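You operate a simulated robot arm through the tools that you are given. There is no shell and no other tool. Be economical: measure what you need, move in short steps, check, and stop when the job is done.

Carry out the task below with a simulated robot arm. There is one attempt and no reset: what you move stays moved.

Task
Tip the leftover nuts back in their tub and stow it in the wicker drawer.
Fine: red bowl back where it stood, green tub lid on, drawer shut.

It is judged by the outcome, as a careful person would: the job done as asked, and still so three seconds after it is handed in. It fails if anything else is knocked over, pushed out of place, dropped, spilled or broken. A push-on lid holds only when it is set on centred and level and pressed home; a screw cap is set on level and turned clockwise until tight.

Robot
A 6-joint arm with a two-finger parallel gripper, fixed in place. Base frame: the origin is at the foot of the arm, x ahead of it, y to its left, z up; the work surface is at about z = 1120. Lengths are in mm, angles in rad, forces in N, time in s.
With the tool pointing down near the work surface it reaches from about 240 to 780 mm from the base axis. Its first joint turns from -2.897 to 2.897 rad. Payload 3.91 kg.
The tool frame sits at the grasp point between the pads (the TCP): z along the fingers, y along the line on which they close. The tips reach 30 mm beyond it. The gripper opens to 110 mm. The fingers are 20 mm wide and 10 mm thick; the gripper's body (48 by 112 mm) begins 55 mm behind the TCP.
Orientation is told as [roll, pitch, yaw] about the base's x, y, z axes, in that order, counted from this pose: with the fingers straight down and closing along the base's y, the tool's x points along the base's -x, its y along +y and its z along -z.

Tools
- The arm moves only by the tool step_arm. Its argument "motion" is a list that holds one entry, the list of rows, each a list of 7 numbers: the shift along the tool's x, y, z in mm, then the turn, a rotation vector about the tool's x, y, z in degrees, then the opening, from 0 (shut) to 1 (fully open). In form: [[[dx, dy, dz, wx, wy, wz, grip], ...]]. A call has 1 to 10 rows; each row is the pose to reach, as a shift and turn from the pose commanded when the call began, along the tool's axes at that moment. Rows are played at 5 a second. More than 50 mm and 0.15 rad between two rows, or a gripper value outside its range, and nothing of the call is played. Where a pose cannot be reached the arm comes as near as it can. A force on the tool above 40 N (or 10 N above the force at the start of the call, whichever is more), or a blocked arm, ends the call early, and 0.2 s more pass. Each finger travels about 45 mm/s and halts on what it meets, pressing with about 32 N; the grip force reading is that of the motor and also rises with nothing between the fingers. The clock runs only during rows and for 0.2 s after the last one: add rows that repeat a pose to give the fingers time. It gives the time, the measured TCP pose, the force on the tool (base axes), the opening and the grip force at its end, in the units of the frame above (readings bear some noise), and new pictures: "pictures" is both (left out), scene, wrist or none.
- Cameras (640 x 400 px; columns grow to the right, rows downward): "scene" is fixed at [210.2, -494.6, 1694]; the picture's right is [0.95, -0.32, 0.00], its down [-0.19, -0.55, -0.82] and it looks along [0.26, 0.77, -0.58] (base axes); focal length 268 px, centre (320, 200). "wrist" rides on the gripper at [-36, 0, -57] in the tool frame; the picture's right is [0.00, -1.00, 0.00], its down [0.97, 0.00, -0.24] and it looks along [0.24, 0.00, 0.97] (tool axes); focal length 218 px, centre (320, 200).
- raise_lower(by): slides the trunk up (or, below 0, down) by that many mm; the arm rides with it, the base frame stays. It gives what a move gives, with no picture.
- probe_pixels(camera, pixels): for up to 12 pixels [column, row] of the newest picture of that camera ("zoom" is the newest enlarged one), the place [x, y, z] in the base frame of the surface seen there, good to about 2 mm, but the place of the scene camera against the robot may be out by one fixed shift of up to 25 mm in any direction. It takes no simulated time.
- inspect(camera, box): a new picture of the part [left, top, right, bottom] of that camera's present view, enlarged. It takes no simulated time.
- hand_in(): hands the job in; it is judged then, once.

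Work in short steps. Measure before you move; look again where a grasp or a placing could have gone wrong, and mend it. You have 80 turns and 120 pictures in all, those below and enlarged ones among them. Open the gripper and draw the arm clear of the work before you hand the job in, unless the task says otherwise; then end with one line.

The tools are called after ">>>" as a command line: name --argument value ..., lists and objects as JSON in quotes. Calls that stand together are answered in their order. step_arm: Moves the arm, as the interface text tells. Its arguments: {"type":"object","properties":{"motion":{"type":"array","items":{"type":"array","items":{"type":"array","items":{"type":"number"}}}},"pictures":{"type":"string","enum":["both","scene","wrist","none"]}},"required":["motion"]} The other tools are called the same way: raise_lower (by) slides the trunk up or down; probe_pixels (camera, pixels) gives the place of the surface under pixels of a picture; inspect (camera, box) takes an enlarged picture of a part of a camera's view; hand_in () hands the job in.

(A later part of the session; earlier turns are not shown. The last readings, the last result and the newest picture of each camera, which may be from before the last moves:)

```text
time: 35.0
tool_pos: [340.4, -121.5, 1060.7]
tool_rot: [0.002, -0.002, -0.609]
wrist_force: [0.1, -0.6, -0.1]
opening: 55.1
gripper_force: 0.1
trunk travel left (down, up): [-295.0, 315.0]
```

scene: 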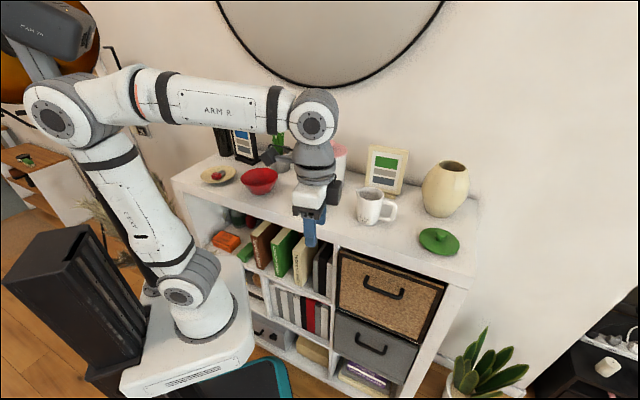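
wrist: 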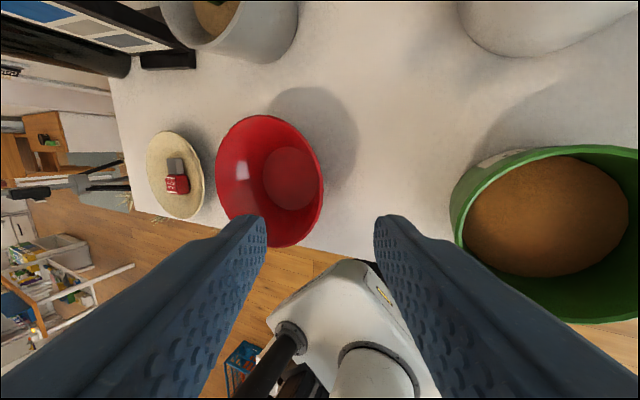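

Next, the last 10° of yaw.

>>> step_arm --motion '[[[0, 0, 0, 0, 0, 5, 0.5], [0, 0, 0, 0, 0, 10, 0.5]]]' --pictures "none"

>>> step_arm --motion '[[[-13.6, 0, 0, -8, 0, 0, 0.5], [-27.3, 0, 0, -16, 0, 0, 0.5], [-41, 0, 0, -24, 0, 0, 0.5], [-54.6, 0, 0, -32, 0, 0, 0.5], [-68.2, 0, 10, -40, 0, 0, 0.5], [-82, 0, 20, -48, 0, 0, 0.5], [-95.5, 1, 30, -56, 0, 0, 0.5], [-109, 2, 40, -64, 0, 0, 0.5], [-123, 3, 50, -72, 0, 0, 0.5], [-136.5, 4.3, 61, -80, 0, 0, 0.5]]]'

```text
time: 35.6
tool_pos: [340.0, -121.0, 1061.1]
tool_rot: [0.001, -0.002, -0.785]
wrist_force: [0.3, -0.7, -0.5]
opening: 55.2
gripper_force: 0.0
trunk travel left (down, up): [-295.0, 315.0]
```

```text
time: 37.8
tool_pos: [438.9, -214.6, 1000.4]
tool_rot: [1.399, -0.003, -0.785]
wrist_force: [-1.0, 0.0, 0.4]
opening: 55.2
gripper_force: 0.1
trunk travel left (down, up): [-295.0, 315.0]
```

scene: 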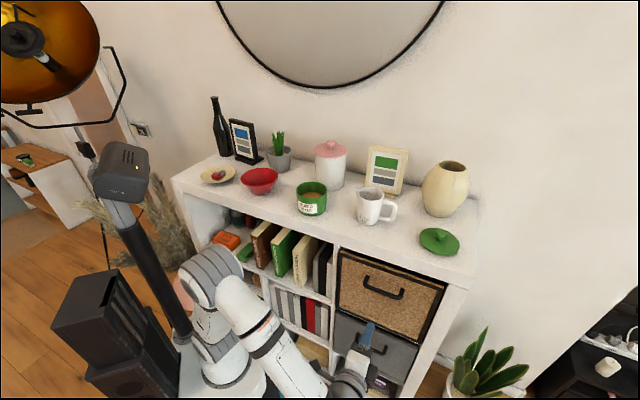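
wrist: 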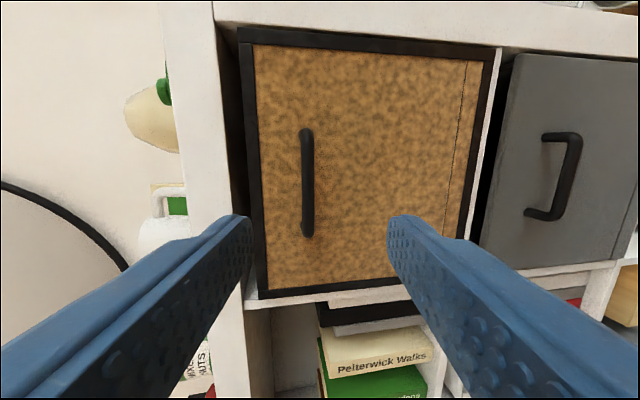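

The wrist view shows the handle bar as a vertical line at column 307, rows 130–235, since the image's right is downwards. I'll probe it.

>>> probe_pixels --camera "wrist" --pixels '[[307, 150], [307, 180], [307, 215], [303, 180], [311, 180], [330, 180], [340, 100], [350, 250], [250, 180], [480, 150], [228, 200], [242, 120]]'

>>> inspect --camera "wrist" --box '[210, 0, 530, 320]'

```text
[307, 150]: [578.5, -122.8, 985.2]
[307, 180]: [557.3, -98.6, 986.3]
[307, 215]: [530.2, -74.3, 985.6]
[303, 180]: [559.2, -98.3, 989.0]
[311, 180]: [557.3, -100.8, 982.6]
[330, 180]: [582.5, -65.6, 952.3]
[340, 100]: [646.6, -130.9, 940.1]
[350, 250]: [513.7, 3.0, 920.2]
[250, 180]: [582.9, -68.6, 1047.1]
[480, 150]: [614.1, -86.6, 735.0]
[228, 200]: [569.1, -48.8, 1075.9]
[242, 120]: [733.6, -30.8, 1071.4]
```

```text
1.25 times, centred on (370, 160) of wrist
```

zoom: 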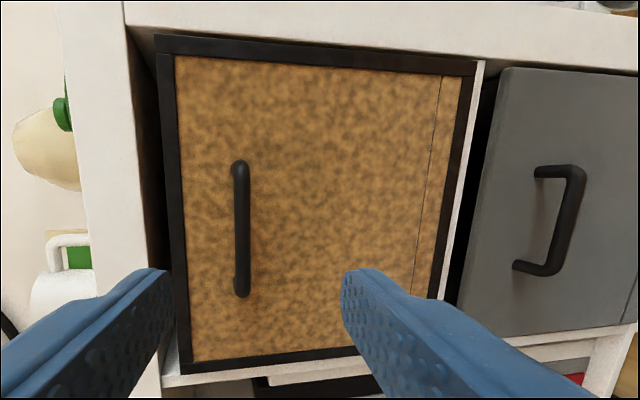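

The bar's front is at (556,−99,985.5), 42 mm out from the drawer face. I'll level the tool to 90° pitch and stop 40 mm short.

>>> step_arm --motion '[[[0, 1.8, 31, -3, 0, 0, 0.4], [0, 3.6, 62, -6, 0, 0, 0.4], [0, 5.4, 93, -8, 0, 0, 0.4], [0, 7.1, 124.7, -10, 0, 0, 0.4], [0, 7.1, 124.7, -10, 0, 0, 0.4]]]' --pictures "wrist"

```text
time: 39.0
tool_pos: [528.5, -127.4, 983.7]
tool_rot: [1.573, 0.0, -0.784]
wrist_force: [-0.5, 0.0, -1.6]
opening: 44.1
gripper_force: 0.0
trunk travel left (down, up): [-295.0, 315.0]
```

wrist: 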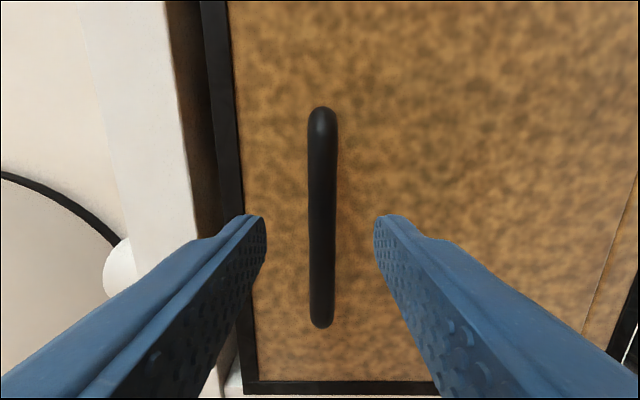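

The bar is centred between the fingers at column 322. I'll advance 39 mm and close.

>>> step_arm --motion '[[[0, 0, 20, 0, 0, 0, 0.4], [0, 0, 39, 0, 0, 0, 0.4], [0, 0, 39, 0, 0, 0, 0.2], [0, 0, 39, 0, 0, 0, 0], [0, 0, 39, 0, 0, 0, 0], [0, 0, 39, 0, 0, 0, 0]]]' --pictures "wrist"

```text
time: 40.4
tool_pos: [555.2, -98.5, 982.6]
tool_rot: [1.572, 0.002, -0.783]
wrist_force: [-5.6, 0.5, -17.4]
opening: 13.9
gripper_force: 45.4
trunk travel left (down, up): [-295.0, 315.0]
```

wrist: 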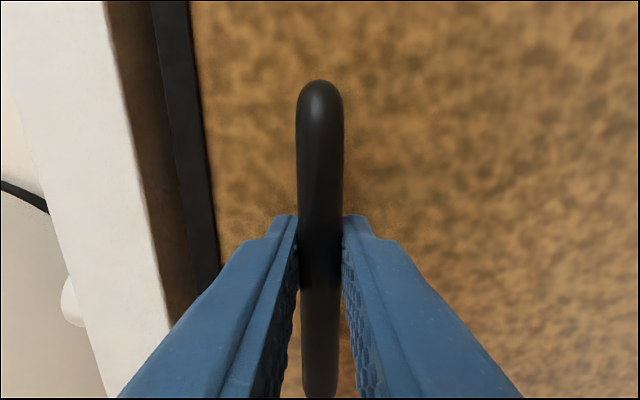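

The handle is gripped at 13.9 mm. I'll pull 60 mm slowly and watch the force.

>>> step_arm --motion '[[[0, -1, 35, 0, 0, 0, 0], [0, -2, 25, 0, 0, 0, 0], [0, -2, 13, 0, 0, 0, 0], [0, -2, 1, 0, 0, 0, 0], [0, -2, -11, 0, 0, 0, 0], [0, -2, -21, 0, 0, 0, 0]]]' --pictures "scene"

```text
time: 40.7
tool_pos: [556.1, -97.5, 982.4]
tool_rot: [1.569, 0.005, -0.79]
wrist_force: [-11.9, -10.0, -2.0]
opening: 13.5
gripper_force: 45.5
trunk travel left (down, up): [-295.0, 315.0]
stopped in row 1: the force on the tool passed its limit (the readings are from after the stop); the commanded pose is now the measured one
```

scene: 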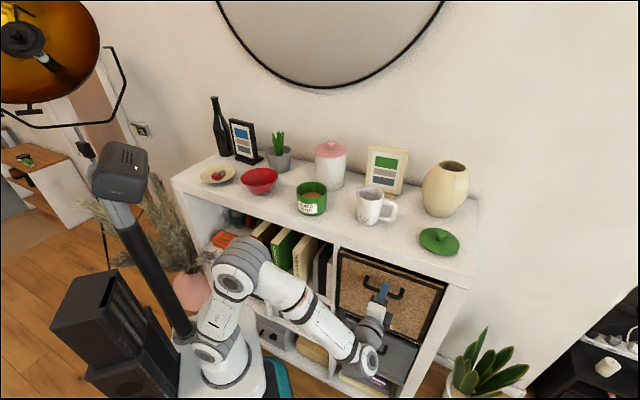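

My row was offset the wrong way (it pressed forward), and the force limit stopped it after 1 mm. Now I'll pull back with negative z.

>>> step_arm --motion '[[[0, 0, -3, 0, 0, 0, 0], [0, 0, -8, 0, 0, 0, 0], [0, 0, -16, 0, 0, 0, 0], [0, 0, -26, 0, 0, 0, 0], [0, 0, -38, 0, 0, 0, 0], [0, 0, -50, 0, 0, 0, 0]]]' --pictures "scene"

```text
time: 42.1
tool_pos: [521.7, -131.6, 983.9]
tool_rot: [1.569, 0.004, -0.787]
wrist_force: [0.0, 0.0, -3.4]
opening: 13.7
gripper_force: 45.4
trunk travel left (down, up): [-295.0, 315.0]
```

scene: 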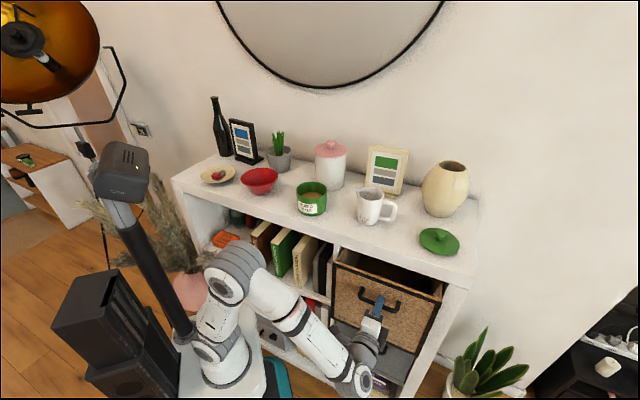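

The drawer slides freely. I'll pull another 170 mm.

>>> step_arm --motion '[[[0, 0, -17, 0, 0, 0, 0], [0, 0, -36, 0, 0, 0, 0], [0, 0, -55, 0, 0, 0, 0], [0, 0, -74, 0, 0, 0, 0], [0, 0, -93, 0, 0, 0, 0], [0, 0, -112, 0, 0, 0, 0], [0, 0, -130, 0, 0, 0, 0], [0, 0, -146, 0, 0, 0, 0], [0, 0, -160, 0, 0, 0, 0], [0, 0, -170, 0, 0, 0, 0]]]' --pictures "scene"

>>> inspect --camera "scene" --box '[290, 220, 480, 380]'

```text
time: 44.3
tool_pos: [400.6, -253.5, 983.3]
tool_rot: [1.569, 0.002, -0.788]
wrist_force: [5.0, -6.0, 12.7]
opening: 13.7
gripper_force: 45.3
trunk travel left (down, up): [-295.0, 315.0]
```

scene: 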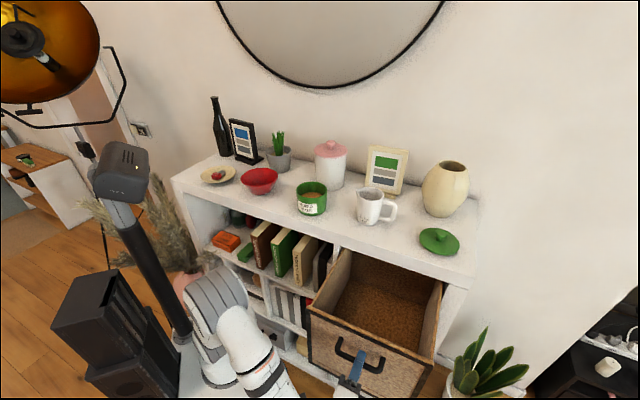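

```text
2.50 times, centred on (385, 300) of scene
```

zoom: 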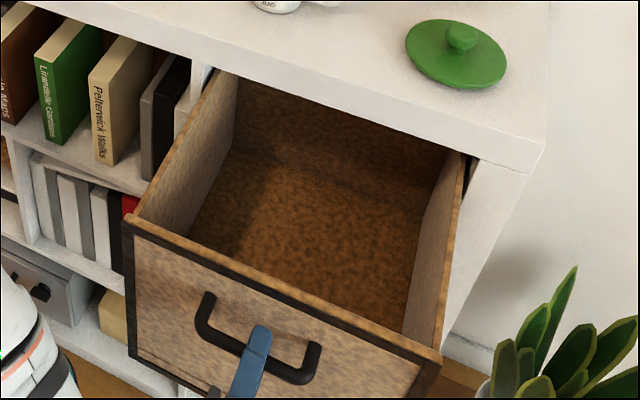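

The drawer is open about 220 mm and empty. I'll measure its floor and edges.

>>> probe_pixels --camera "zoom" --pixels '[[300, 220], [230, 230], [390, 270], [330, 280], [130, 220], [435, 355], [280, 285], [220, 80], [460, 165], [410, 320], [300, 160], [300, 258]]'

```text
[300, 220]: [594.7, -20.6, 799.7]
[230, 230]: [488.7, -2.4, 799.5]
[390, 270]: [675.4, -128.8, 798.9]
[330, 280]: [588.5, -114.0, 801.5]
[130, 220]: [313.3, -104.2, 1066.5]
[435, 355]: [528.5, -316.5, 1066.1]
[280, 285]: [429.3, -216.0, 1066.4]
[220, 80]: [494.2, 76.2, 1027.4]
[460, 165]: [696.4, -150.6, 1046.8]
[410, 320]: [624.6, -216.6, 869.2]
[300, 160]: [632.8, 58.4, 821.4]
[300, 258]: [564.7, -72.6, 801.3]
```

The drawer floor is at z≈782 and its top at 1048, with plenty of room. I'll release the handle and back off 90 mm.

>>> step_arm --motion '[[[0, 0, 0, 0, 0, 0, 0.2], [0, 0, 0, 0, 0, 0, 0.4], [0, 0, 0, 0, 0, 0, 0.4], [0, 0, -20, 0, 0, 0, 0.4], [0, 0, -45, 0, 0, 0, 0.4], [0, 0, -70, 0, 0, 0, 0.4], [0, 0, -90, 0, 0, 0, 0.4]]]' --pictures "scene"

>>> raise_lower --by 280

```text
time: 45.9
tool_pos: [337.8, -317.0, 983.8]
tool_rot: [1.569, 0.002, -0.787]
wrist_force: [-0.7, 0.0, -0.2]
opening: 43.9
gripper_force: 0.1
trunk travel left (down, up): [-295.0, 315.0]
```

scene: 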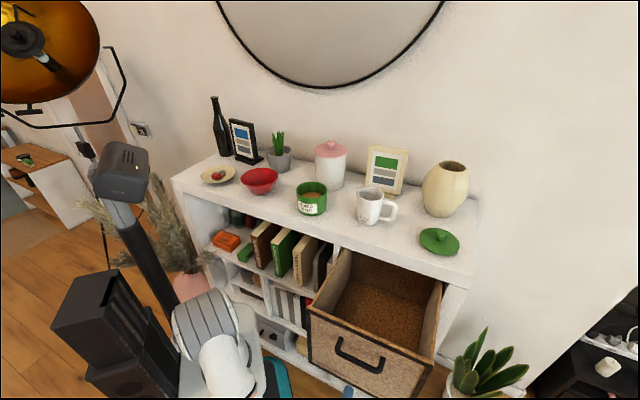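

```text
time: 48.7
tool_pos: [338.4, -315.8, 1262.7]
tool_rot: [1.569, 0.001, -0.787]
wrist_force: [-0.2, -0.6, -0.4]
opening: 43.9
gripper_force: 0.1
trunk travel left (down, up): [-575.0, 35.0]
```

I'll turn the tool back to pointing down while moving towards the middle at height.

>>> step_arm --motion '[[[13, 8, 10, 8, 0, 0, 0.4], [26, 16, 20, 16, 0, 0, 0.4], [39, 24, 30, 24, 0, 0, 0.4], [52, 32, 40, 32, 0, 0, 0.4], [65, 40, 50, 40, 0, 0, 0.4], [78, 48, 60, 48, 0, 0, 0.4], [91, 56, 70, 56, 0, 0, 0.4], [104, 64, 80, 64, 0, 0, 0.4], [117, 72, 92, 72, 0, 0, 0.4], [130, 77, 104, 80, 0, 0, 0.4]]]' --pictures "none"

>>> step_arm --motion '[[[0, 0, 0, 5, 0, 0, 0.4], [0, 0, 0, 10, 0, 0, 0.4]]]' --pictures "none"

```text
time: 50.9
tool_pos: [320.3, -150.4, 1339.7]
tool_rot: [0.172, 0.002, -0.789]
wrist_force: [-0.3, 0.1, -0.1]
opening: 44.1
gripper_force: 0.1
trunk travel left (down, up): [-575.0, 35.0]
```

```text
time: 51.5
tool_pos: [320.8, -151.5, 1341.1]
tool_rot: [-0.003, 0.002, -0.787]
wrist_force: [0.0, 0.8, 0.0]
opening: 43.9
gripper_force: 0.0
trunk travel left (down, up): [-575.0, 35.0]
```

Now I'll swing to above the tub's left rim, turning back to yaw +45°.

>>> step_arm --motion '[[[22, 33, 4, 0, 0, -8, 0.4], [44, 66, 8, 0, 0, -16, 0.4], [66, 99, 12, 0, 0, -24, 0.4], [88, 132, 16, 0, 0, -32, 0.4], [111, 164.5, 20, 0, 0, -40, 0.4], [133, 197, 24, 0, 0, -48, 0.4], [155, 230, 28, 0, 0, -56, 0.4], [177, 263, 32, 0, 0, -64, 0.4], [199, 296, 36, 0, 0, -72, 0.4], [221.6, 329, 41, 0, 0, -80, 0.4]]]' --pictures "none"

>>> step_arm --motion '[[[0, 0, 0, 0, 0, -5, 0.4], [0, 0, 0, 0, 0, -10, 0.4], [0, 0, 0, 0, 0, -10, 0.4]]]' --pictures "wrist"

```text
time: 53.7
tool_pos: [400.0, 240.8, 1300.0]
tool_rot: [0.003, 0.003, 0.61]
wrist_force: [0.3, 0.5, -0.1]
opening: 44.1
gripper_force: 0.1
trunk travel left (down, up): [-575.0, 35.0]
```

```text
time: 54.5
tool_pos: [397.3, 239.4, 1300.2]
tool_rot: [0.002, 0.002, 0.783]
wrist_force: [-0.1, -0.1, 0.6]
opening: 44.0
gripper_force: 0.1
trunk travel left (down, up): [-575.0, 35.0]
```

wrist: 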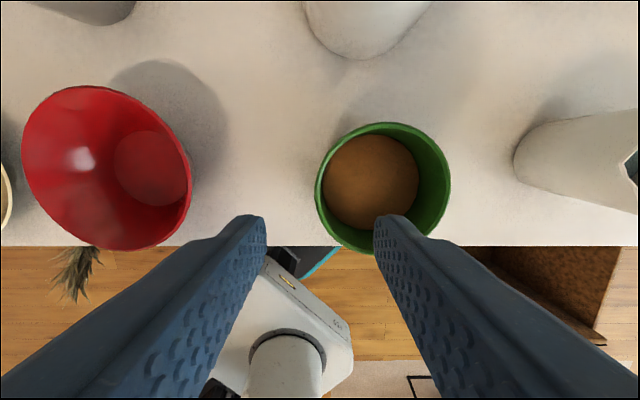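

Good view of the tub. I'll probe its rim and nut level.

>>> probe_pixels --camera "wrist" --pixels '[[316, 190], [319, 190], [323, 190], [326, 190], [449, 180], [385, 124], [430, 145], [350, 245], [350, 138], [370, 180], [340, 190], [400, 170]]'

>>> inspect --camera "wrist" --box '[290, 110, 470, 260]'

```text
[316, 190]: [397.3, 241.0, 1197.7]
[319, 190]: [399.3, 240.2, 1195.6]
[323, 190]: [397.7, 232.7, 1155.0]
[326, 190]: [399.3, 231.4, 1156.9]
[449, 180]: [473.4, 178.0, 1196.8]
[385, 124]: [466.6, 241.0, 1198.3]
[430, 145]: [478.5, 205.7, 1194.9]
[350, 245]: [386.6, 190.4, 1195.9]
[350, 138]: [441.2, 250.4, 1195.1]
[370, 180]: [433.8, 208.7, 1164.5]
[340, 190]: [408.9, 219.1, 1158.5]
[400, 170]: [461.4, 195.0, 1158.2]
```

```text
2.67 times, centred on (380, 185) of wrist
```

zoom: 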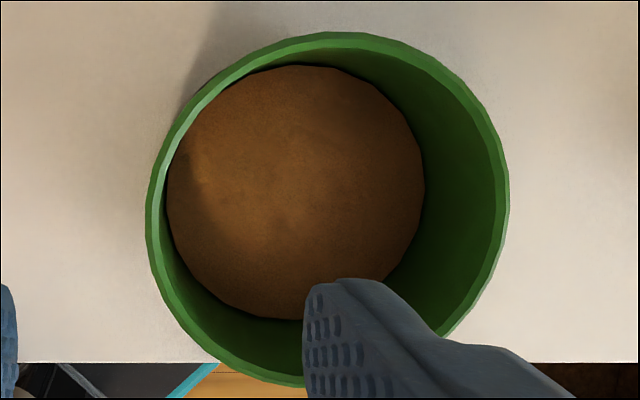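

The tub centre is about (432.5,206) with R≈49, rim at 1197 and nuts up to 1165. I'll lower over the left rim so the tips reach z≈1172, then close.

>>> step_arm --motion '[[[-0.7, -0.8, 30, 0, 0, 0, 0.4], [-1.3, -1.6, 60, 0, 0, 0, 0.4], [-1.3, -1.6, 85, 0, 0, 0, 0.4], [-1.3, -1.6, 98, 0, 0, 0, 0.4], [-1.3, -1.6, 98, 0, 0, 0, 0.2], [-1.3, -1.6, 98, 0, 0, 0, 0], [-1.3, -1.6, 98, 0, 0, 0, 0], [-1.3, -1.6, 98, 0, 0, 0, 0], [-1.3, -1.6, 98, 0, 0, 0, 0]]]' --pictures "wrist"

```text
time: 56.5
tool_pos: [399.2, 238.6, 1201.4]
tool_rot: [0.002, -0.002, 0.785]
wrist_force: [0.4, -1.8, 6.1]
opening: 10.0
gripper_force: 32.2
trunk travel left (down, up): [-575.0, 35.0]
```

wrist: 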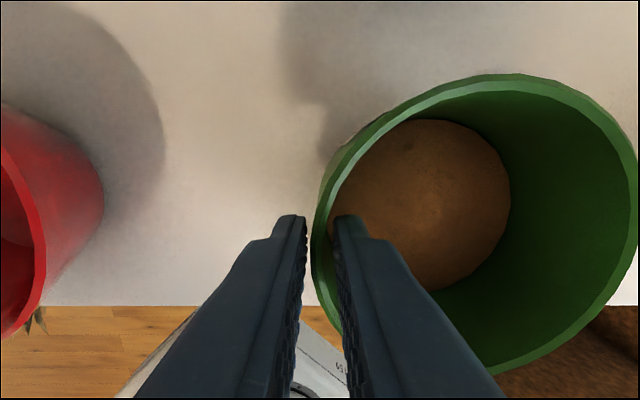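

The fingers hold at 10 mm with 32 N. I'll test-lift by 12 mm.

>>> step_arm --motion '[[[0, 0, -2, 0, 0, 0, 0], [0, 0, -4, 0, 0, 0, 0], [0, 0, -7, 0, 0, 0, 0], [0, 0, -10, 0, 0, 0, 0], [0, 0, -12, 0, 0, 0, 0], [0, 0, -12, 0, 0, 0, 0]]]'

>>> inspect --camera "scene" --box '[270, 150, 370, 230]'

```text
time: 57.9
tool_pos: [398.8, 238.1, 1212.2]
tool_rot: [0.001, 0.002, 0.784]
wrist_force: [-0.2, 0.2, -2.3]
opening: 9.4
gripper_force: 32.0
trunk travel left (down, up): [-575.0, 35.0]
```

scene: 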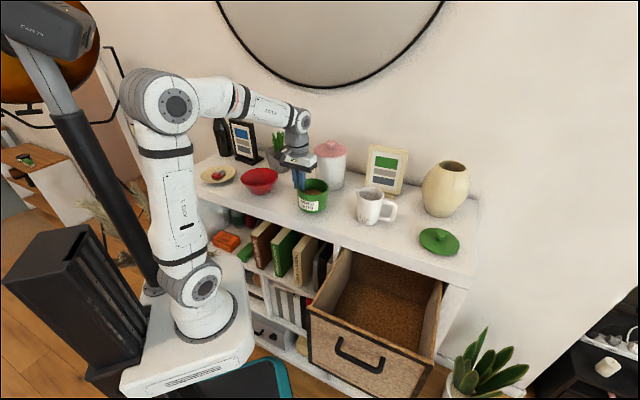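
wrist: 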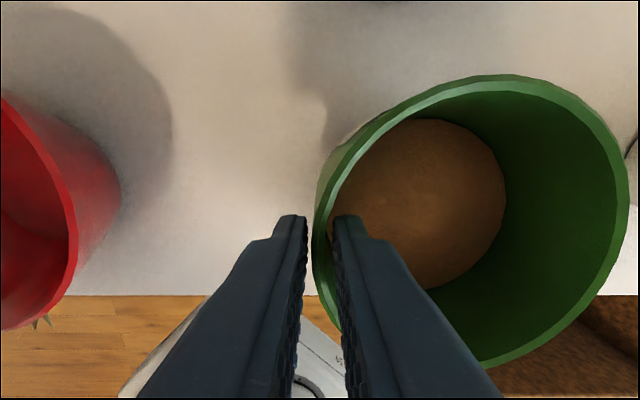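

```text
5.00 times, centred on (320, 190) of scene
```

zoom: 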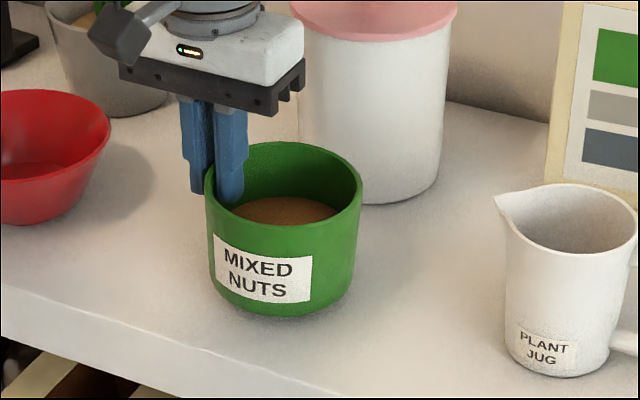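

The tub lifts with the gripper. I'll check whether it hangs level by probing the rim on both sides.

>>> probe_pixels --camera "wrist" --pixels '[[321, 190], [624, 180], [500, 78], [590, 105], [480, 365], [420, 200], [490, 180]]'

```text
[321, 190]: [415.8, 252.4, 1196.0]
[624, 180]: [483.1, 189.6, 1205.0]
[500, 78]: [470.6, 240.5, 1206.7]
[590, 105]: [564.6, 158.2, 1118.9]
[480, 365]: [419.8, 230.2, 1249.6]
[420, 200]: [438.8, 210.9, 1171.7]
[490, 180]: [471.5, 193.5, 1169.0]
```

It hangs about 2° off level and is holding. I'll lift 40 mm gently, then carry it out in front of the shelf.

>>> step_arm --motion '[[[0, 0, -5, 0, 0, 0, 0], [0, 0, -12, 0, 0, 0, 0], [0, 0, -21, 0, 0, 0, 0], [0, 0, -30, 0, 0, 0, 0], [0, 0, -38, 0, 0, 0, 0], [0, 0, -43, 0, 0, 0, 0], [3, 0, -45, 0, 0, 0, 0], [9, 0, -45, 0, 0, 0, 0], [18, 0, -45, 0, 0, 0, 0], [28, 0, -45, 0, 0, 0, 0]]]' --pictures "wrist"

```text
time: 60.1
tool_pos: [377.9, 218.1, 1258.5]
tool_rot: [0.001, 0.001, 0.782]
wrist_force: [-0.6, 0.1, -2.1]
opening: 9.5
gripper_force: 31.5
trunk travel left (down, up): [-575.0, 35.0]
```

wrist: 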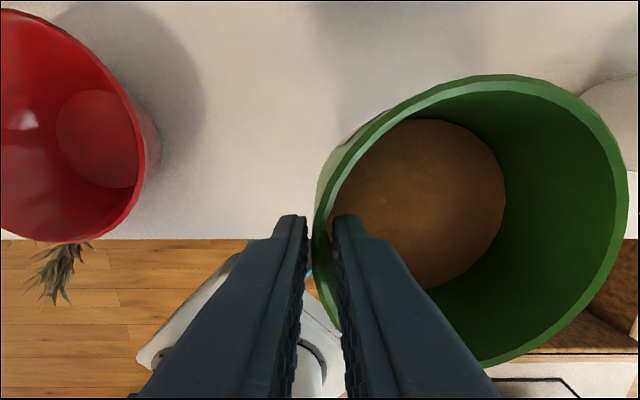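

It's stable. I'll continue along the shelf front towards the drawer.

>>> step_arm --motion '[[[14, 0, 0, 0, 0, 0, 0], [32, 0, 0, 0, 0, 0, 0], [50, -3, 0, 0, 0, 0, 0], [66, -10, 0, 0, 0, 0, 0], [78, -24, 0, 0, 0, 0, 0], [87, -44, 0, 0, 0, 0, 0], [94, -68, 0, 0, 0, 0, 0], [100, -92, 0, 0, 0, 0, 0], [106, -116, 0, 0, 0, 0, 0], [112, -138, 0, 0, 0, 0, 0]]]' --pictures "none"

>>> step_arm --motion '[[[6, -18, 0, 0, 0, 0, 0], [12, -40, 0, 0, 0, 0, 0], [19, -64, 0, 0, 0, 0, 0], [26, -88, 0, 0, 0, 0, 0], [33, -112, 0, 0, 0, 0, 0], [40, -133, 0, 0, 0, 0, 0], [47, -148, 0, 0, 0, 0, 0], [52, -156, 0, 0, 0, 0, 0], [52, -159, 0, 0, 0, 0, 0]]]'

```text
time: 62.3
tool_pos: [396.4, 41.3, 1258.3]
tool_rot: [0.004, 0.003, 0.783]
wrist_force: [-0.4, 0.2, -2.9]
opening: 9.7
gripper_force: 32.2
trunk travel left (down, up): [-575.0, 35.0]
```

```text
time: 64.3
tool_pos: [473.1, -108.0, 1258.4]
tool_rot: [0.001, 0.002, 0.783]
wrist_force: [-0.3, 0.3, -2.7]
opening: 9.6
gripper_force: 32.1
trunk travel left (down, up): [-575.0, 35.0]
```

scene: 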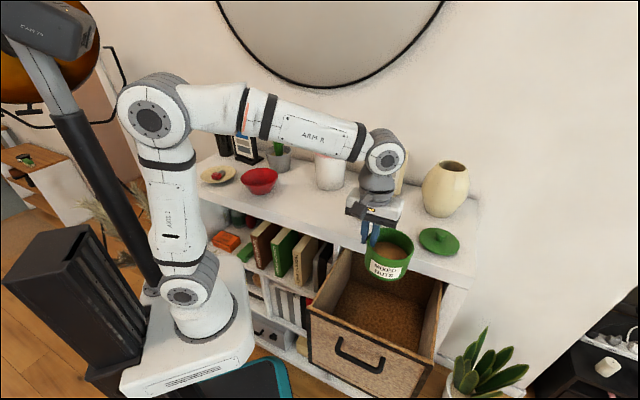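
wrist: 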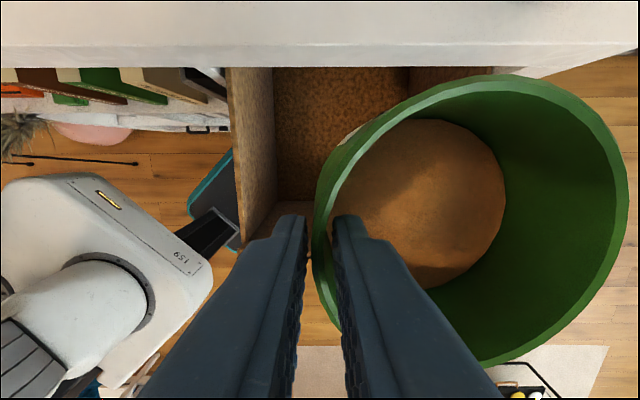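

I'm above the open drawer. Before lowering, I'll probe the drawer's walls, the shelf edge and the tub's rim.

>>> probe_pixels --camera "wrist" --pixels '[[232, 120], [240, 90], [250, 200], [240, 240], [276, 100], [300, 150], [300, 62], [300, 40], [280, 205], [626, 180], [500, 77], [430, 67]]'

>>> probe_pixels --camera "scene" --pixels '[[309, 309], [432, 360], [375, 333], [342, 250], [444, 282], [395, 258], [440, 300], [330, 290], [396, 232], [365, 240], [388, 280]]'

```text
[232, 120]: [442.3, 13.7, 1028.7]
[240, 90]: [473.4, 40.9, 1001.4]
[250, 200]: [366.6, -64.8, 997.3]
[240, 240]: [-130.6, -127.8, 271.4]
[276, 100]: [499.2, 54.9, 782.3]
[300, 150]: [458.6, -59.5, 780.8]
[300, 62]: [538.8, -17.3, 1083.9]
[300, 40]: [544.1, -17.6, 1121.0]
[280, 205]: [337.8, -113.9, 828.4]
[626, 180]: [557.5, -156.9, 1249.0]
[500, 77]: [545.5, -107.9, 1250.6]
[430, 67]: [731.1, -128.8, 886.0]
```

```text
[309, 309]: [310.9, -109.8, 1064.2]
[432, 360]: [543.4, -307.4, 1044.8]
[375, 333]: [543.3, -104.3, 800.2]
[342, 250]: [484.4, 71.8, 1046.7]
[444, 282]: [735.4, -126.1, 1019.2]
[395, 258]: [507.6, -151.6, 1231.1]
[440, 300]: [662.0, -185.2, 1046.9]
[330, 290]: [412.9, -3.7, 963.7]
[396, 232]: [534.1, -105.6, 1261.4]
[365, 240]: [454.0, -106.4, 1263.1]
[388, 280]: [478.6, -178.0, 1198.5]
```

Left inner wall is at r≈−312, front inner face at d≈163 and the shelf edge at d≈370, so the tub (d=258) is well placed. A bracket on the hand could come near the drawer front, so I'll look at it closely.

>>> inspect --camera "scene" --box '[325, 120, 425, 290]'

```text
2.35 times, centred on (375, 205) of scene
```

zoom: 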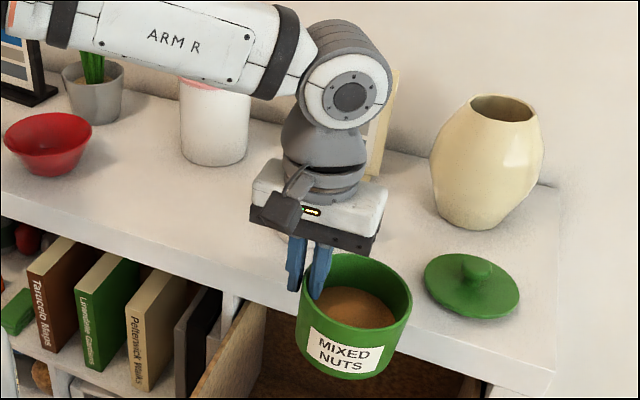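

>>> probe_pixels --camera "zoom" --pixels '[[283, 212], [268, 205], [298, 185], [280, 235], [345, 90], [330, 120], [355, 200], [325, 185], [345, 225], [310, 212]]'

```text
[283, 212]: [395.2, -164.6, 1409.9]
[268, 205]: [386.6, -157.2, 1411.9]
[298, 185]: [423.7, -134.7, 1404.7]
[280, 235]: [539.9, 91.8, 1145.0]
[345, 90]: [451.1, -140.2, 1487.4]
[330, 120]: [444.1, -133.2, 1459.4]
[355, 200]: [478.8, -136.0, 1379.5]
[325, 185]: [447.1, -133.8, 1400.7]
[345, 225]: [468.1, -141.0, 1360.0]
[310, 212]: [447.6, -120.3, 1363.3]
```

The bracket box sits about 95 mm to the robot's side and 132 mm above the TCP, so I need the tub a little further back. I'll shift +25 mm along d, then lower the trunk 290 mm.

>>> step_arm --motion '[[[-6, 0, 0, 0, 0, 0, 0], [-14, 0, 0, 0, 0, 0, 0], [-21, 0, 0, 0, 0, 0, 0], [-25, 0, 0, 0, 0, 0, 0]]]' --pictures "none"

>>> raise_lower --by -290

```text
time: 65.3
tool_pos: [490.3, -90.4, 1257.8]
tool_rot: [0.0, 0.001, 0.783]
wrist_force: [-0.3, 0.4, -2.5]
opening: 9.6
gripper_force: 32.2
trunk travel left (down, up): [-575.0, 35.0]
```

```text
time: 68.3
tool_pos: [490.2, -90.3, 968.0]
tool_rot: [0.001, 0.001, 0.785]
wrist_force: [0.0, -0.3, -3.2]
opening: 9.6
gripper_force: 31.4
trunk travel left (down, up): [-285.0, 325.0]
```

The tub is still held. I'll lower the arm 70 mm and look.

>>> step_arm --motion '[[[0, 0, 12, 0, 0, 0, 0], [0, 0, 27, 0, 0, 0, 0], [0, 0, 42, 0, 0, 0, 0], [0, 0, 57, 0, 0, 0, 0], [0, 0, 70, 0, 0, 0, 0]]]'

>>> inspect --camera "scene" --box '[290, 190, 490, 380]'

```text
time: 69.5
tool_pos: [490.0, -93.2, 898.7]
tool_rot: [0.001, 0.002, 0.784]
wrist_force: [1.2, 0.0, -1.7]
opening: 9.4
gripper_force: 32.3
trunk travel left (down, up): [-285.0, 325.0]
```

scene: 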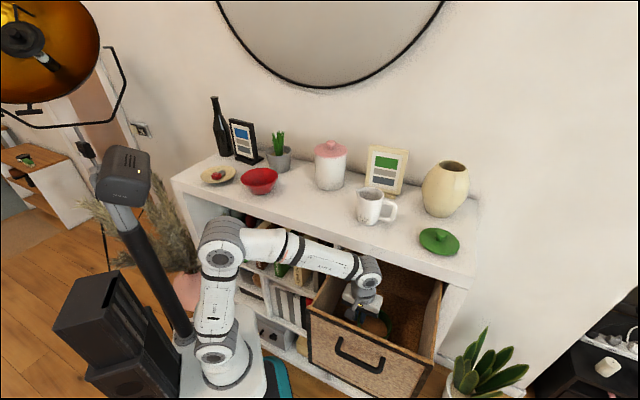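
wrist: 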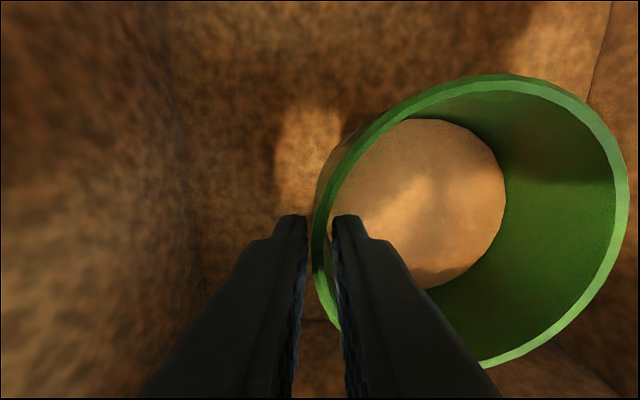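

```text
2.11 times, centred on (390, 285) of scene
```

zoom: 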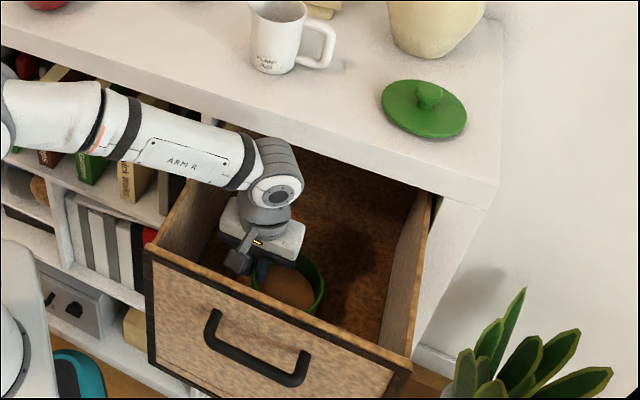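

All is well, but the forearm would come close to the drawer's side wall on the last 35 mm. I'll raise the trunk 150 mm and lower the arm by the same, so the forearm is steeper.

>>> raise_lower --by 150

>>> step_arm --motion '[[[0, 0, 12, 0, 0, 0, 0], [0, 0, 28, 0, 0, 0, 0], [0, 0, 46, 0, 0, 0, 0], [0, 0, 64, 0, 0, 0, 0], [0, 0, 82, 0, 0, 0, 0], [0, 0, 100, 0, 0, 0, 0], [0, 0, 118, 0, 0, 0, 0], [0, 0, 134, 0, 0, 0, 0], [0, 0, 146, 0, 0, 0, 0], [0, 0, 150, 0, 0, 0, 0]]]'

>>> inspect --camera "scene" --box '[290, 190, 490, 380]'

```text
time: 71.2
tool_pos: [490.9, -91.9, 1048.5]
tool_rot: [0.003, 0.003, 0.784]
wrist_force: [0.4, 0.0, -2.0]
opening: 9.5
gripper_force: 31.5
trunk travel left (down, up): [-435.0, 175.0]
```

```text
time: 73.4
tool_pos: [489.9, -91.7, 897.8]
tool_rot: [0.005, 0.001, 0.783]
wrist_force: [-1.0, -2.0, -2.5]
opening: 9.3
gripper_force: 31.8
trunk travel left (down, up): [-435.0, 175.0]
```

scene: 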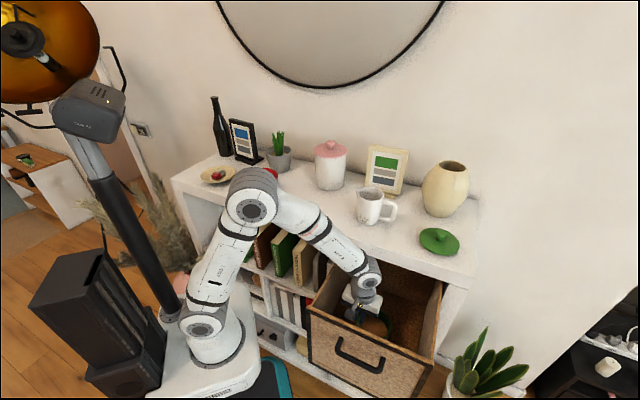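
wrist: 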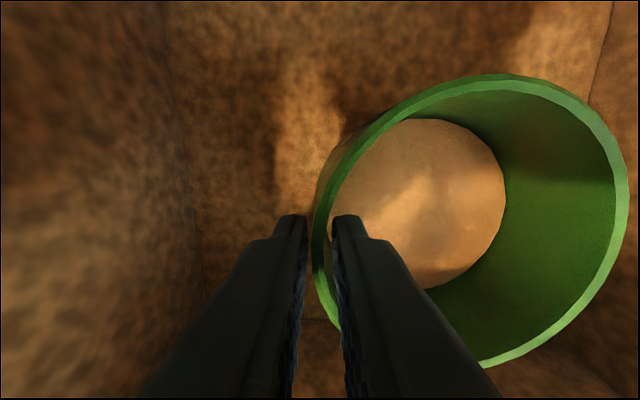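

```text
2.11 times, centred on (390, 285) of scene
```

zoom: 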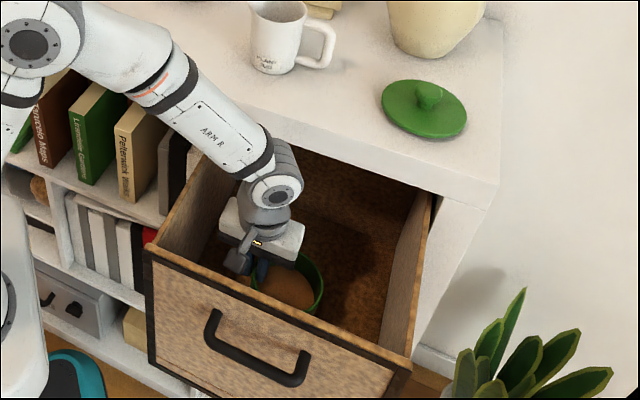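

The forearm is now well clear. I'll lower the last ~34 mm slowly, watching for contact.

>>> step_arm --motion '[[[0, 0, 8, 0, 0, 0, 0], [0, 0, 16, 0, 0, 0, 0], [0, 0, 22, 0, 0, 0, 0], [0, 0, 27, 0, 0, 0, 0], [0, 0, 30, 0, 0, 0, 0], [0, 0, 32, 0, 0, 0, 0], [0, 0, 33, 0, 0, 0, 0], [0, 0, 34, 0, 0, 0, 0]]]' --pictures "wrist"

```text
time: 75.2
tool_pos: [489.3, -92.8, 865.2]
tool_rot: [-0.002, 0.001, 0.784]
wrist_force: [-1.1, 0.3, 7.0]
opening: 9.8
gripper_force: 32.1
trunk travel left (down, up): [-435.0, 175.0]
```

wrist: 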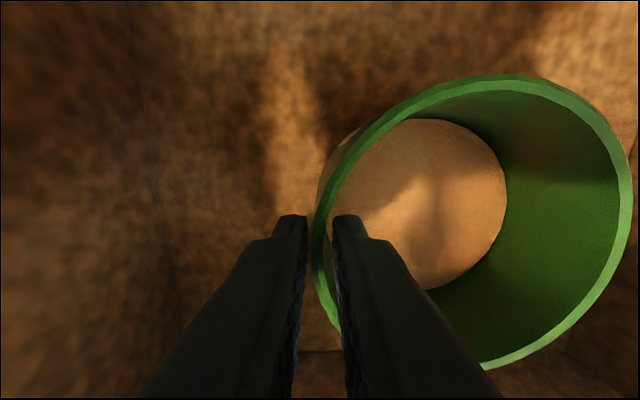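

The tub has touched down (force +7 N, and the rim view is level again). I'll open gently and rise 120 mm to see it.

>>> step_arm --motion '[[[0, 0, 0, 0, 0, 0, 0.12], [0, 0, 0, 0, 0, 0, 0.22], [0, 0, 0, 0, 0, 0, 0.3], [0, 0, 0, 0, 0, 0, 0.3], [0, 0, -15, 0, 0, 0, 0.3], [0, 0, -40, 0, 0, 0, 0.3], [0, 0, -70, 0, 0, 0, 0.3], [0, 0, -100, 0, 0, 0, 0.3], [0, 0, -120, 0, 0, 0, 0.3]]]' --pictures "wrist"

```text
time: 77.2
tool_pos: [488.8, -92.2, 985.1]
tool_rot: [0.002, 0.001, 0.785]
wrist_force: [-0.5, 1.0, 0.4]
opening: 33.2
gripper_force: 0.0
trunk travel left (down, up): [-435.0, 175.0]
```

wrist: 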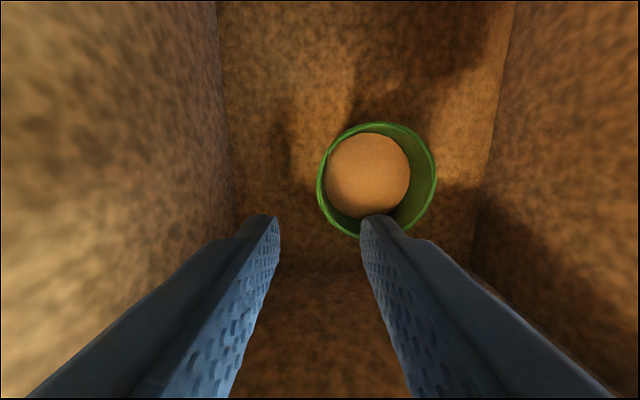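

The tub stands in the drawer. I'll probe its rim for centre and level; this is my target for the lid.

>>> probe_pixels --camera "wrist" --pixels '[[319, 178], [435, 175], [378, 124], [420, 142], [341, 228], [340, 138], [321, 195], [432, 195], [425, 212], [328, 210], [370, 170]]'

>>> inspect --camera "wrist" --box '[300, 110, 460, 250]'

```text
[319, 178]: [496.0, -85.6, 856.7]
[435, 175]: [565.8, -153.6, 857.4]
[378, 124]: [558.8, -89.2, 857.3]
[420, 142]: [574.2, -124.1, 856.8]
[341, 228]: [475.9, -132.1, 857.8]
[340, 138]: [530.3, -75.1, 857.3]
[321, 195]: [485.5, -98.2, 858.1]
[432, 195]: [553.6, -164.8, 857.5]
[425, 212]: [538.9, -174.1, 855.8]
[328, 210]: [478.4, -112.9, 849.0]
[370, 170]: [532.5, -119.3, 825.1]
```

```text
2.86 times, centred on (380, 180) of wrist
```

zoom: 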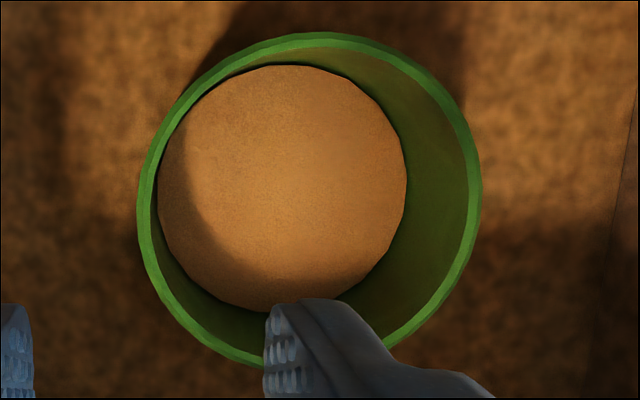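

The rim is level at z≈857, centred at (525,−124.5). Now I'll raise the trunk and arm and go look at the lid.

>>> raise_lower --by 140

>>> step_arm --motion '[[[0, 0, -40, 0, 0, 0, 0.4], [0, 0, -80, 0, 0, 0, 0.5], [0, 0, -120, 0, 0, 0, 0.5], [0, 0, -160, 0, 0, 0, 0.5], [-20, -15, -180, 0, 0, 0, 0.5], [-45, -40, -180, 0, 0, 0, 0.5], [-70, -65, -180, 0, 0, 0, 0.5], [-95, -90, -180, 0, 0, 0, 0.5], [-120, -115, -180, 0, 0, 0, 0.5], [-125, -125, -180, 0, 0, 0, 0.5]]]'

```text
time: 78.9
tool_pos: [488.5, -91.0, 1123.5]
tool_rot: [0.003, 0.002, 0.785]
wrist_force: [-0.3, 0.7, 0.1]
opening: 33.0
gripper_force: 0.0
trunk travel left (down, up): [-575.0, 35.0]
```

```text
time: 81.1
tool_pos: [666.4, -92.7, 1304.6]
tool_rot: [0.003, 0.0, 0.783]
wrist_force: [-0.3, 1.0, -0.4]
opening: 55.3
gripper_force: 0.1
trunk travel left (down, up): [-575.0, 35.0]
```

scene: 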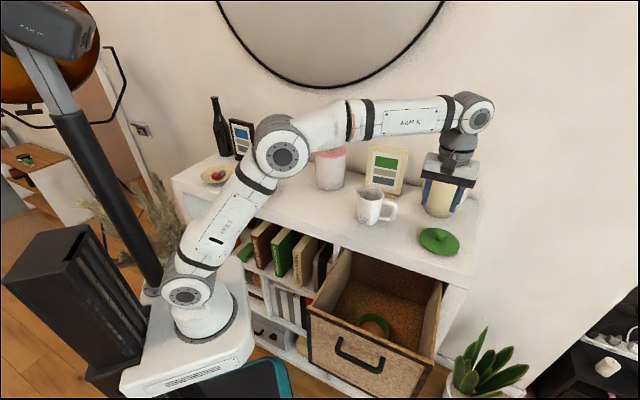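
wrist: 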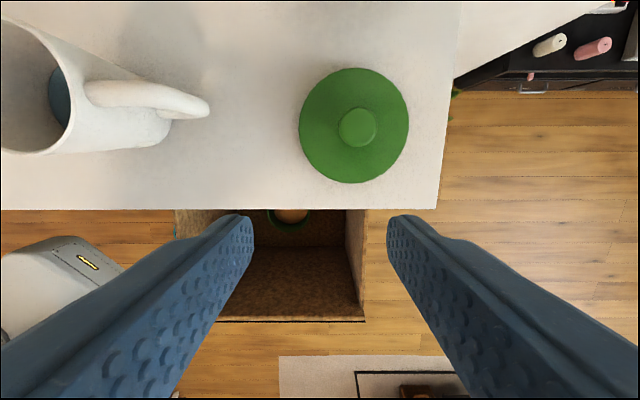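

The lid is at (355,126) with its knob at (357,127) in the wrist view. I'll probe the knob, disc edges and surface.

>>> probe_pixels --camera "wrist" --pixels '[[357, 126], [342, 127], [373, 126], [357, 110], [357, 143], [301, 126], [407, 125], [354, 70], [355, 181], [325, 126], [385, 126], [355, 195]]'

>>> inspect --camera "wrist" --box '[290, 60, 420, 190]'

>>> inspect --camera "scene" --box '[410, 215, 470, 265]'

```text
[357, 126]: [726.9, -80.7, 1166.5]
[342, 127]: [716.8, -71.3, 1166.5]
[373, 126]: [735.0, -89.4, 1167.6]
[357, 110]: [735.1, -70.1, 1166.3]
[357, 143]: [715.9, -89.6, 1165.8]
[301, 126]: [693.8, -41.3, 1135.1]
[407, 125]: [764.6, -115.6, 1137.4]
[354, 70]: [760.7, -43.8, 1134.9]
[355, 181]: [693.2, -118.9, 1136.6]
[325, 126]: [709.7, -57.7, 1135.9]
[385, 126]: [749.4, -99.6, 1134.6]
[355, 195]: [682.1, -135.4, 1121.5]
```

```text
3.08 times, centred on (355, 125) of wrist
```

zoom: 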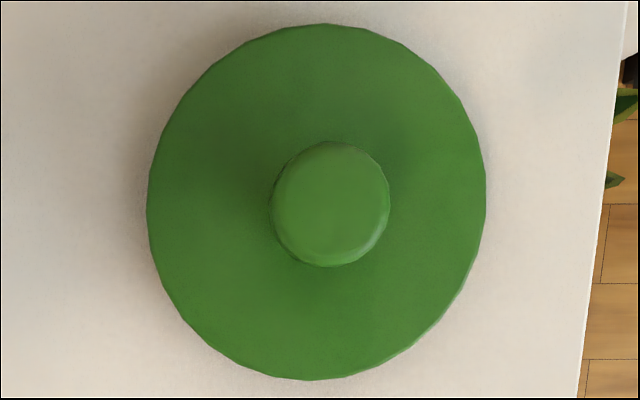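

```text
8.00 times, centred on (440, 240) of scene
```

zoom: 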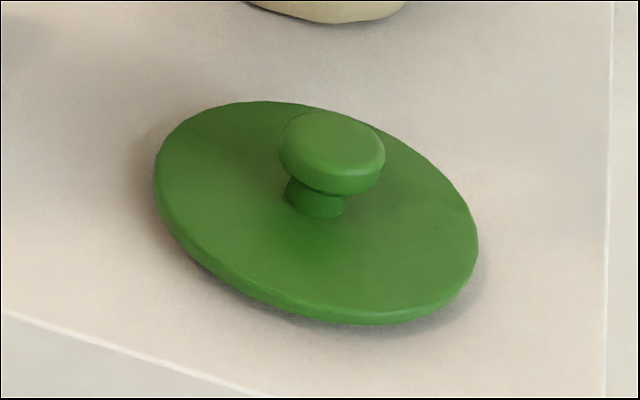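

The knob is centred at (726,−80) with its top at 1166.5, and the disc top is at 1135. I'll check the vase behind it for hand clearance.

>>> probe_pixels --camera "scene" --pixels '[[440, 214], [430, 205], [455, 210], [462, 205], [427, 195], [440, 218], [395, 212], [392, 207], [460, 190], [424, 205]]'

>>> inspect --camera "scene" --box '[380, 130, 500, 260]'

```text
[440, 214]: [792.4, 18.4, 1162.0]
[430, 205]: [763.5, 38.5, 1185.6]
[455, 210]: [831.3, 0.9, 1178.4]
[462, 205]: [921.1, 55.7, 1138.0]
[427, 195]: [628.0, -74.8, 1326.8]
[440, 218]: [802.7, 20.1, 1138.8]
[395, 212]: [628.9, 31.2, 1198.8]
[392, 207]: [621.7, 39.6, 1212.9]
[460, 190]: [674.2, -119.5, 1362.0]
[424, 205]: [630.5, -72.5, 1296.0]
```

```text
3.08 times, centred on (440, 195) of scene
```

zoom: 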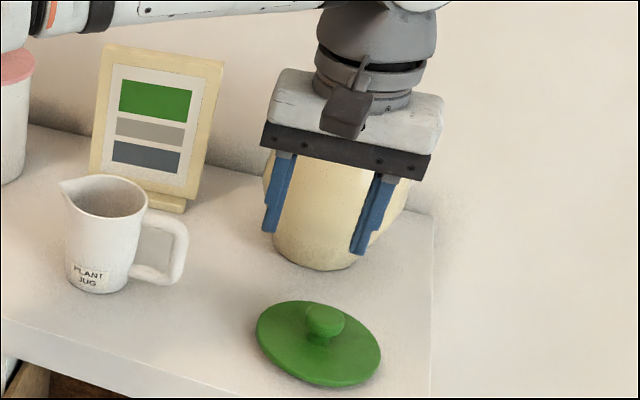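

The vase belly is about 100 mm behind the knob, so the hand fits. I'll move above the knob and down to 45 mm short.

>>> step_arm --motion '[[[-13, -8.5, 10, 0, 0, 0, 0.5], [-26, -17, 25, 0, 0, 0, 0.5], [-39, -25.5, 40, 0, 0, 0, 0.5], [-50.9, -33.4, 60, 0, 0, 0, 0.5], [-50.9, -33.4, 80, 0, 0, 0, 0.5], [-50.9, -33.4, 91, 0, 0, 0, 0.5], [-50.9, -33.4, 91, 0, 0, 0, 0.5]]]'

```text
time: 82.7
tool_pos: [726.5, -79.5, 1212.4]
tool_rot: [0.001, 0.002, 0.783]
wrist_force: [0.3, -0.2, -0.3]
opening: 54.9
gripper_force: 0.0
trunk travel left (down, up): [-575.0, 35.0]
```

scene: 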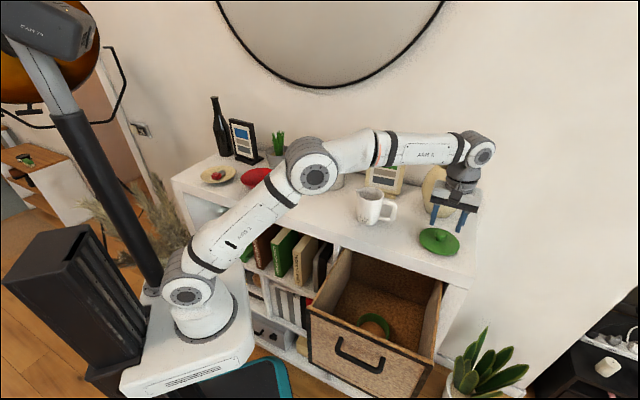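
wrist: 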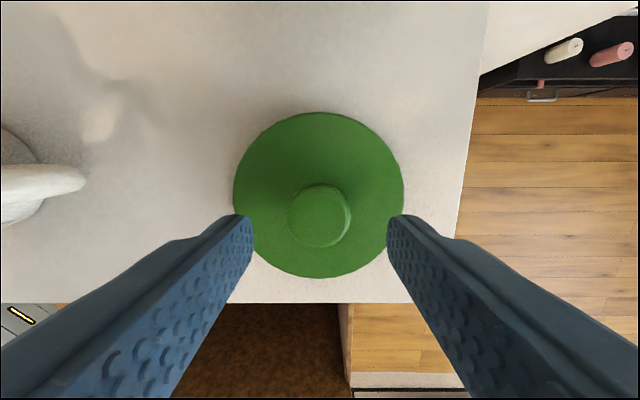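

The knob is centred at column 320. I'll probe it once more to know its offset from the tool axis.

>>> probe_pixels --camera "wrist" --pixels '[[292, 217], [348, 216], [320, 188], [319, 243], [235, 195], [402, 195], [318, 113], [320, 276]]'

```text
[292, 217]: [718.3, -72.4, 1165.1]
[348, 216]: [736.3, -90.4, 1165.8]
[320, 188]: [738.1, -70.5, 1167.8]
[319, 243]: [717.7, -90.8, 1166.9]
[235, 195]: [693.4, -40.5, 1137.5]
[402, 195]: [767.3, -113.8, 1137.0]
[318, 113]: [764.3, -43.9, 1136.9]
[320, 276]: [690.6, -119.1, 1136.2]
```

The knob centre is within 2 mm of the axis. I'll lower 42.5 mm so the tips stay just above the disc, then close.

>>> step_arm --motion '[[[0, -1.3, 15, 0, 0, 0, 0.5], [0, -1.3, 30, 0, 0, 0, 0.45], [0, -1.3, 42.5, 0, 0, 0, 0.4], [0, -1.3, 42.5, 0, 0, 0, 0.3], [0, -1.3, 42.5, 0, 0, 0, 0.2], [0, -1.3, 42.5, 0, 0, 0, 0.1], [0, -1.3, 42.5, 0, 0, 0, 0.1]]]' --pictures "wrist"

```text
time: 84.3
tool_pos: [726.2, -80.7, 1169.5]
tool_rot: [0.001, 0.002, 0.783]
wrist_force: [-0.4, -0.2, -0.4]
opening: 31.7
gripper_force: 32.2
trunk travel left (down, up): [-575.0, 35.0]
```

wrist: 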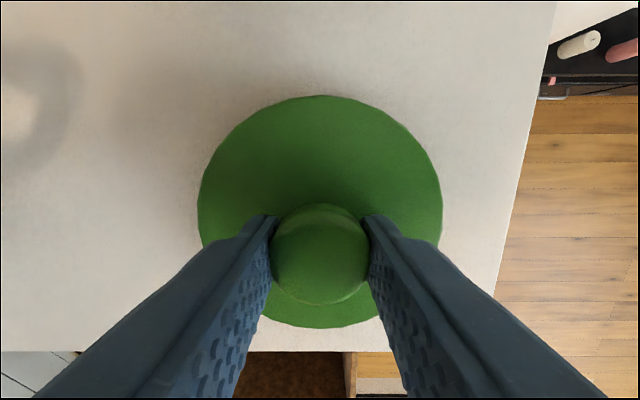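

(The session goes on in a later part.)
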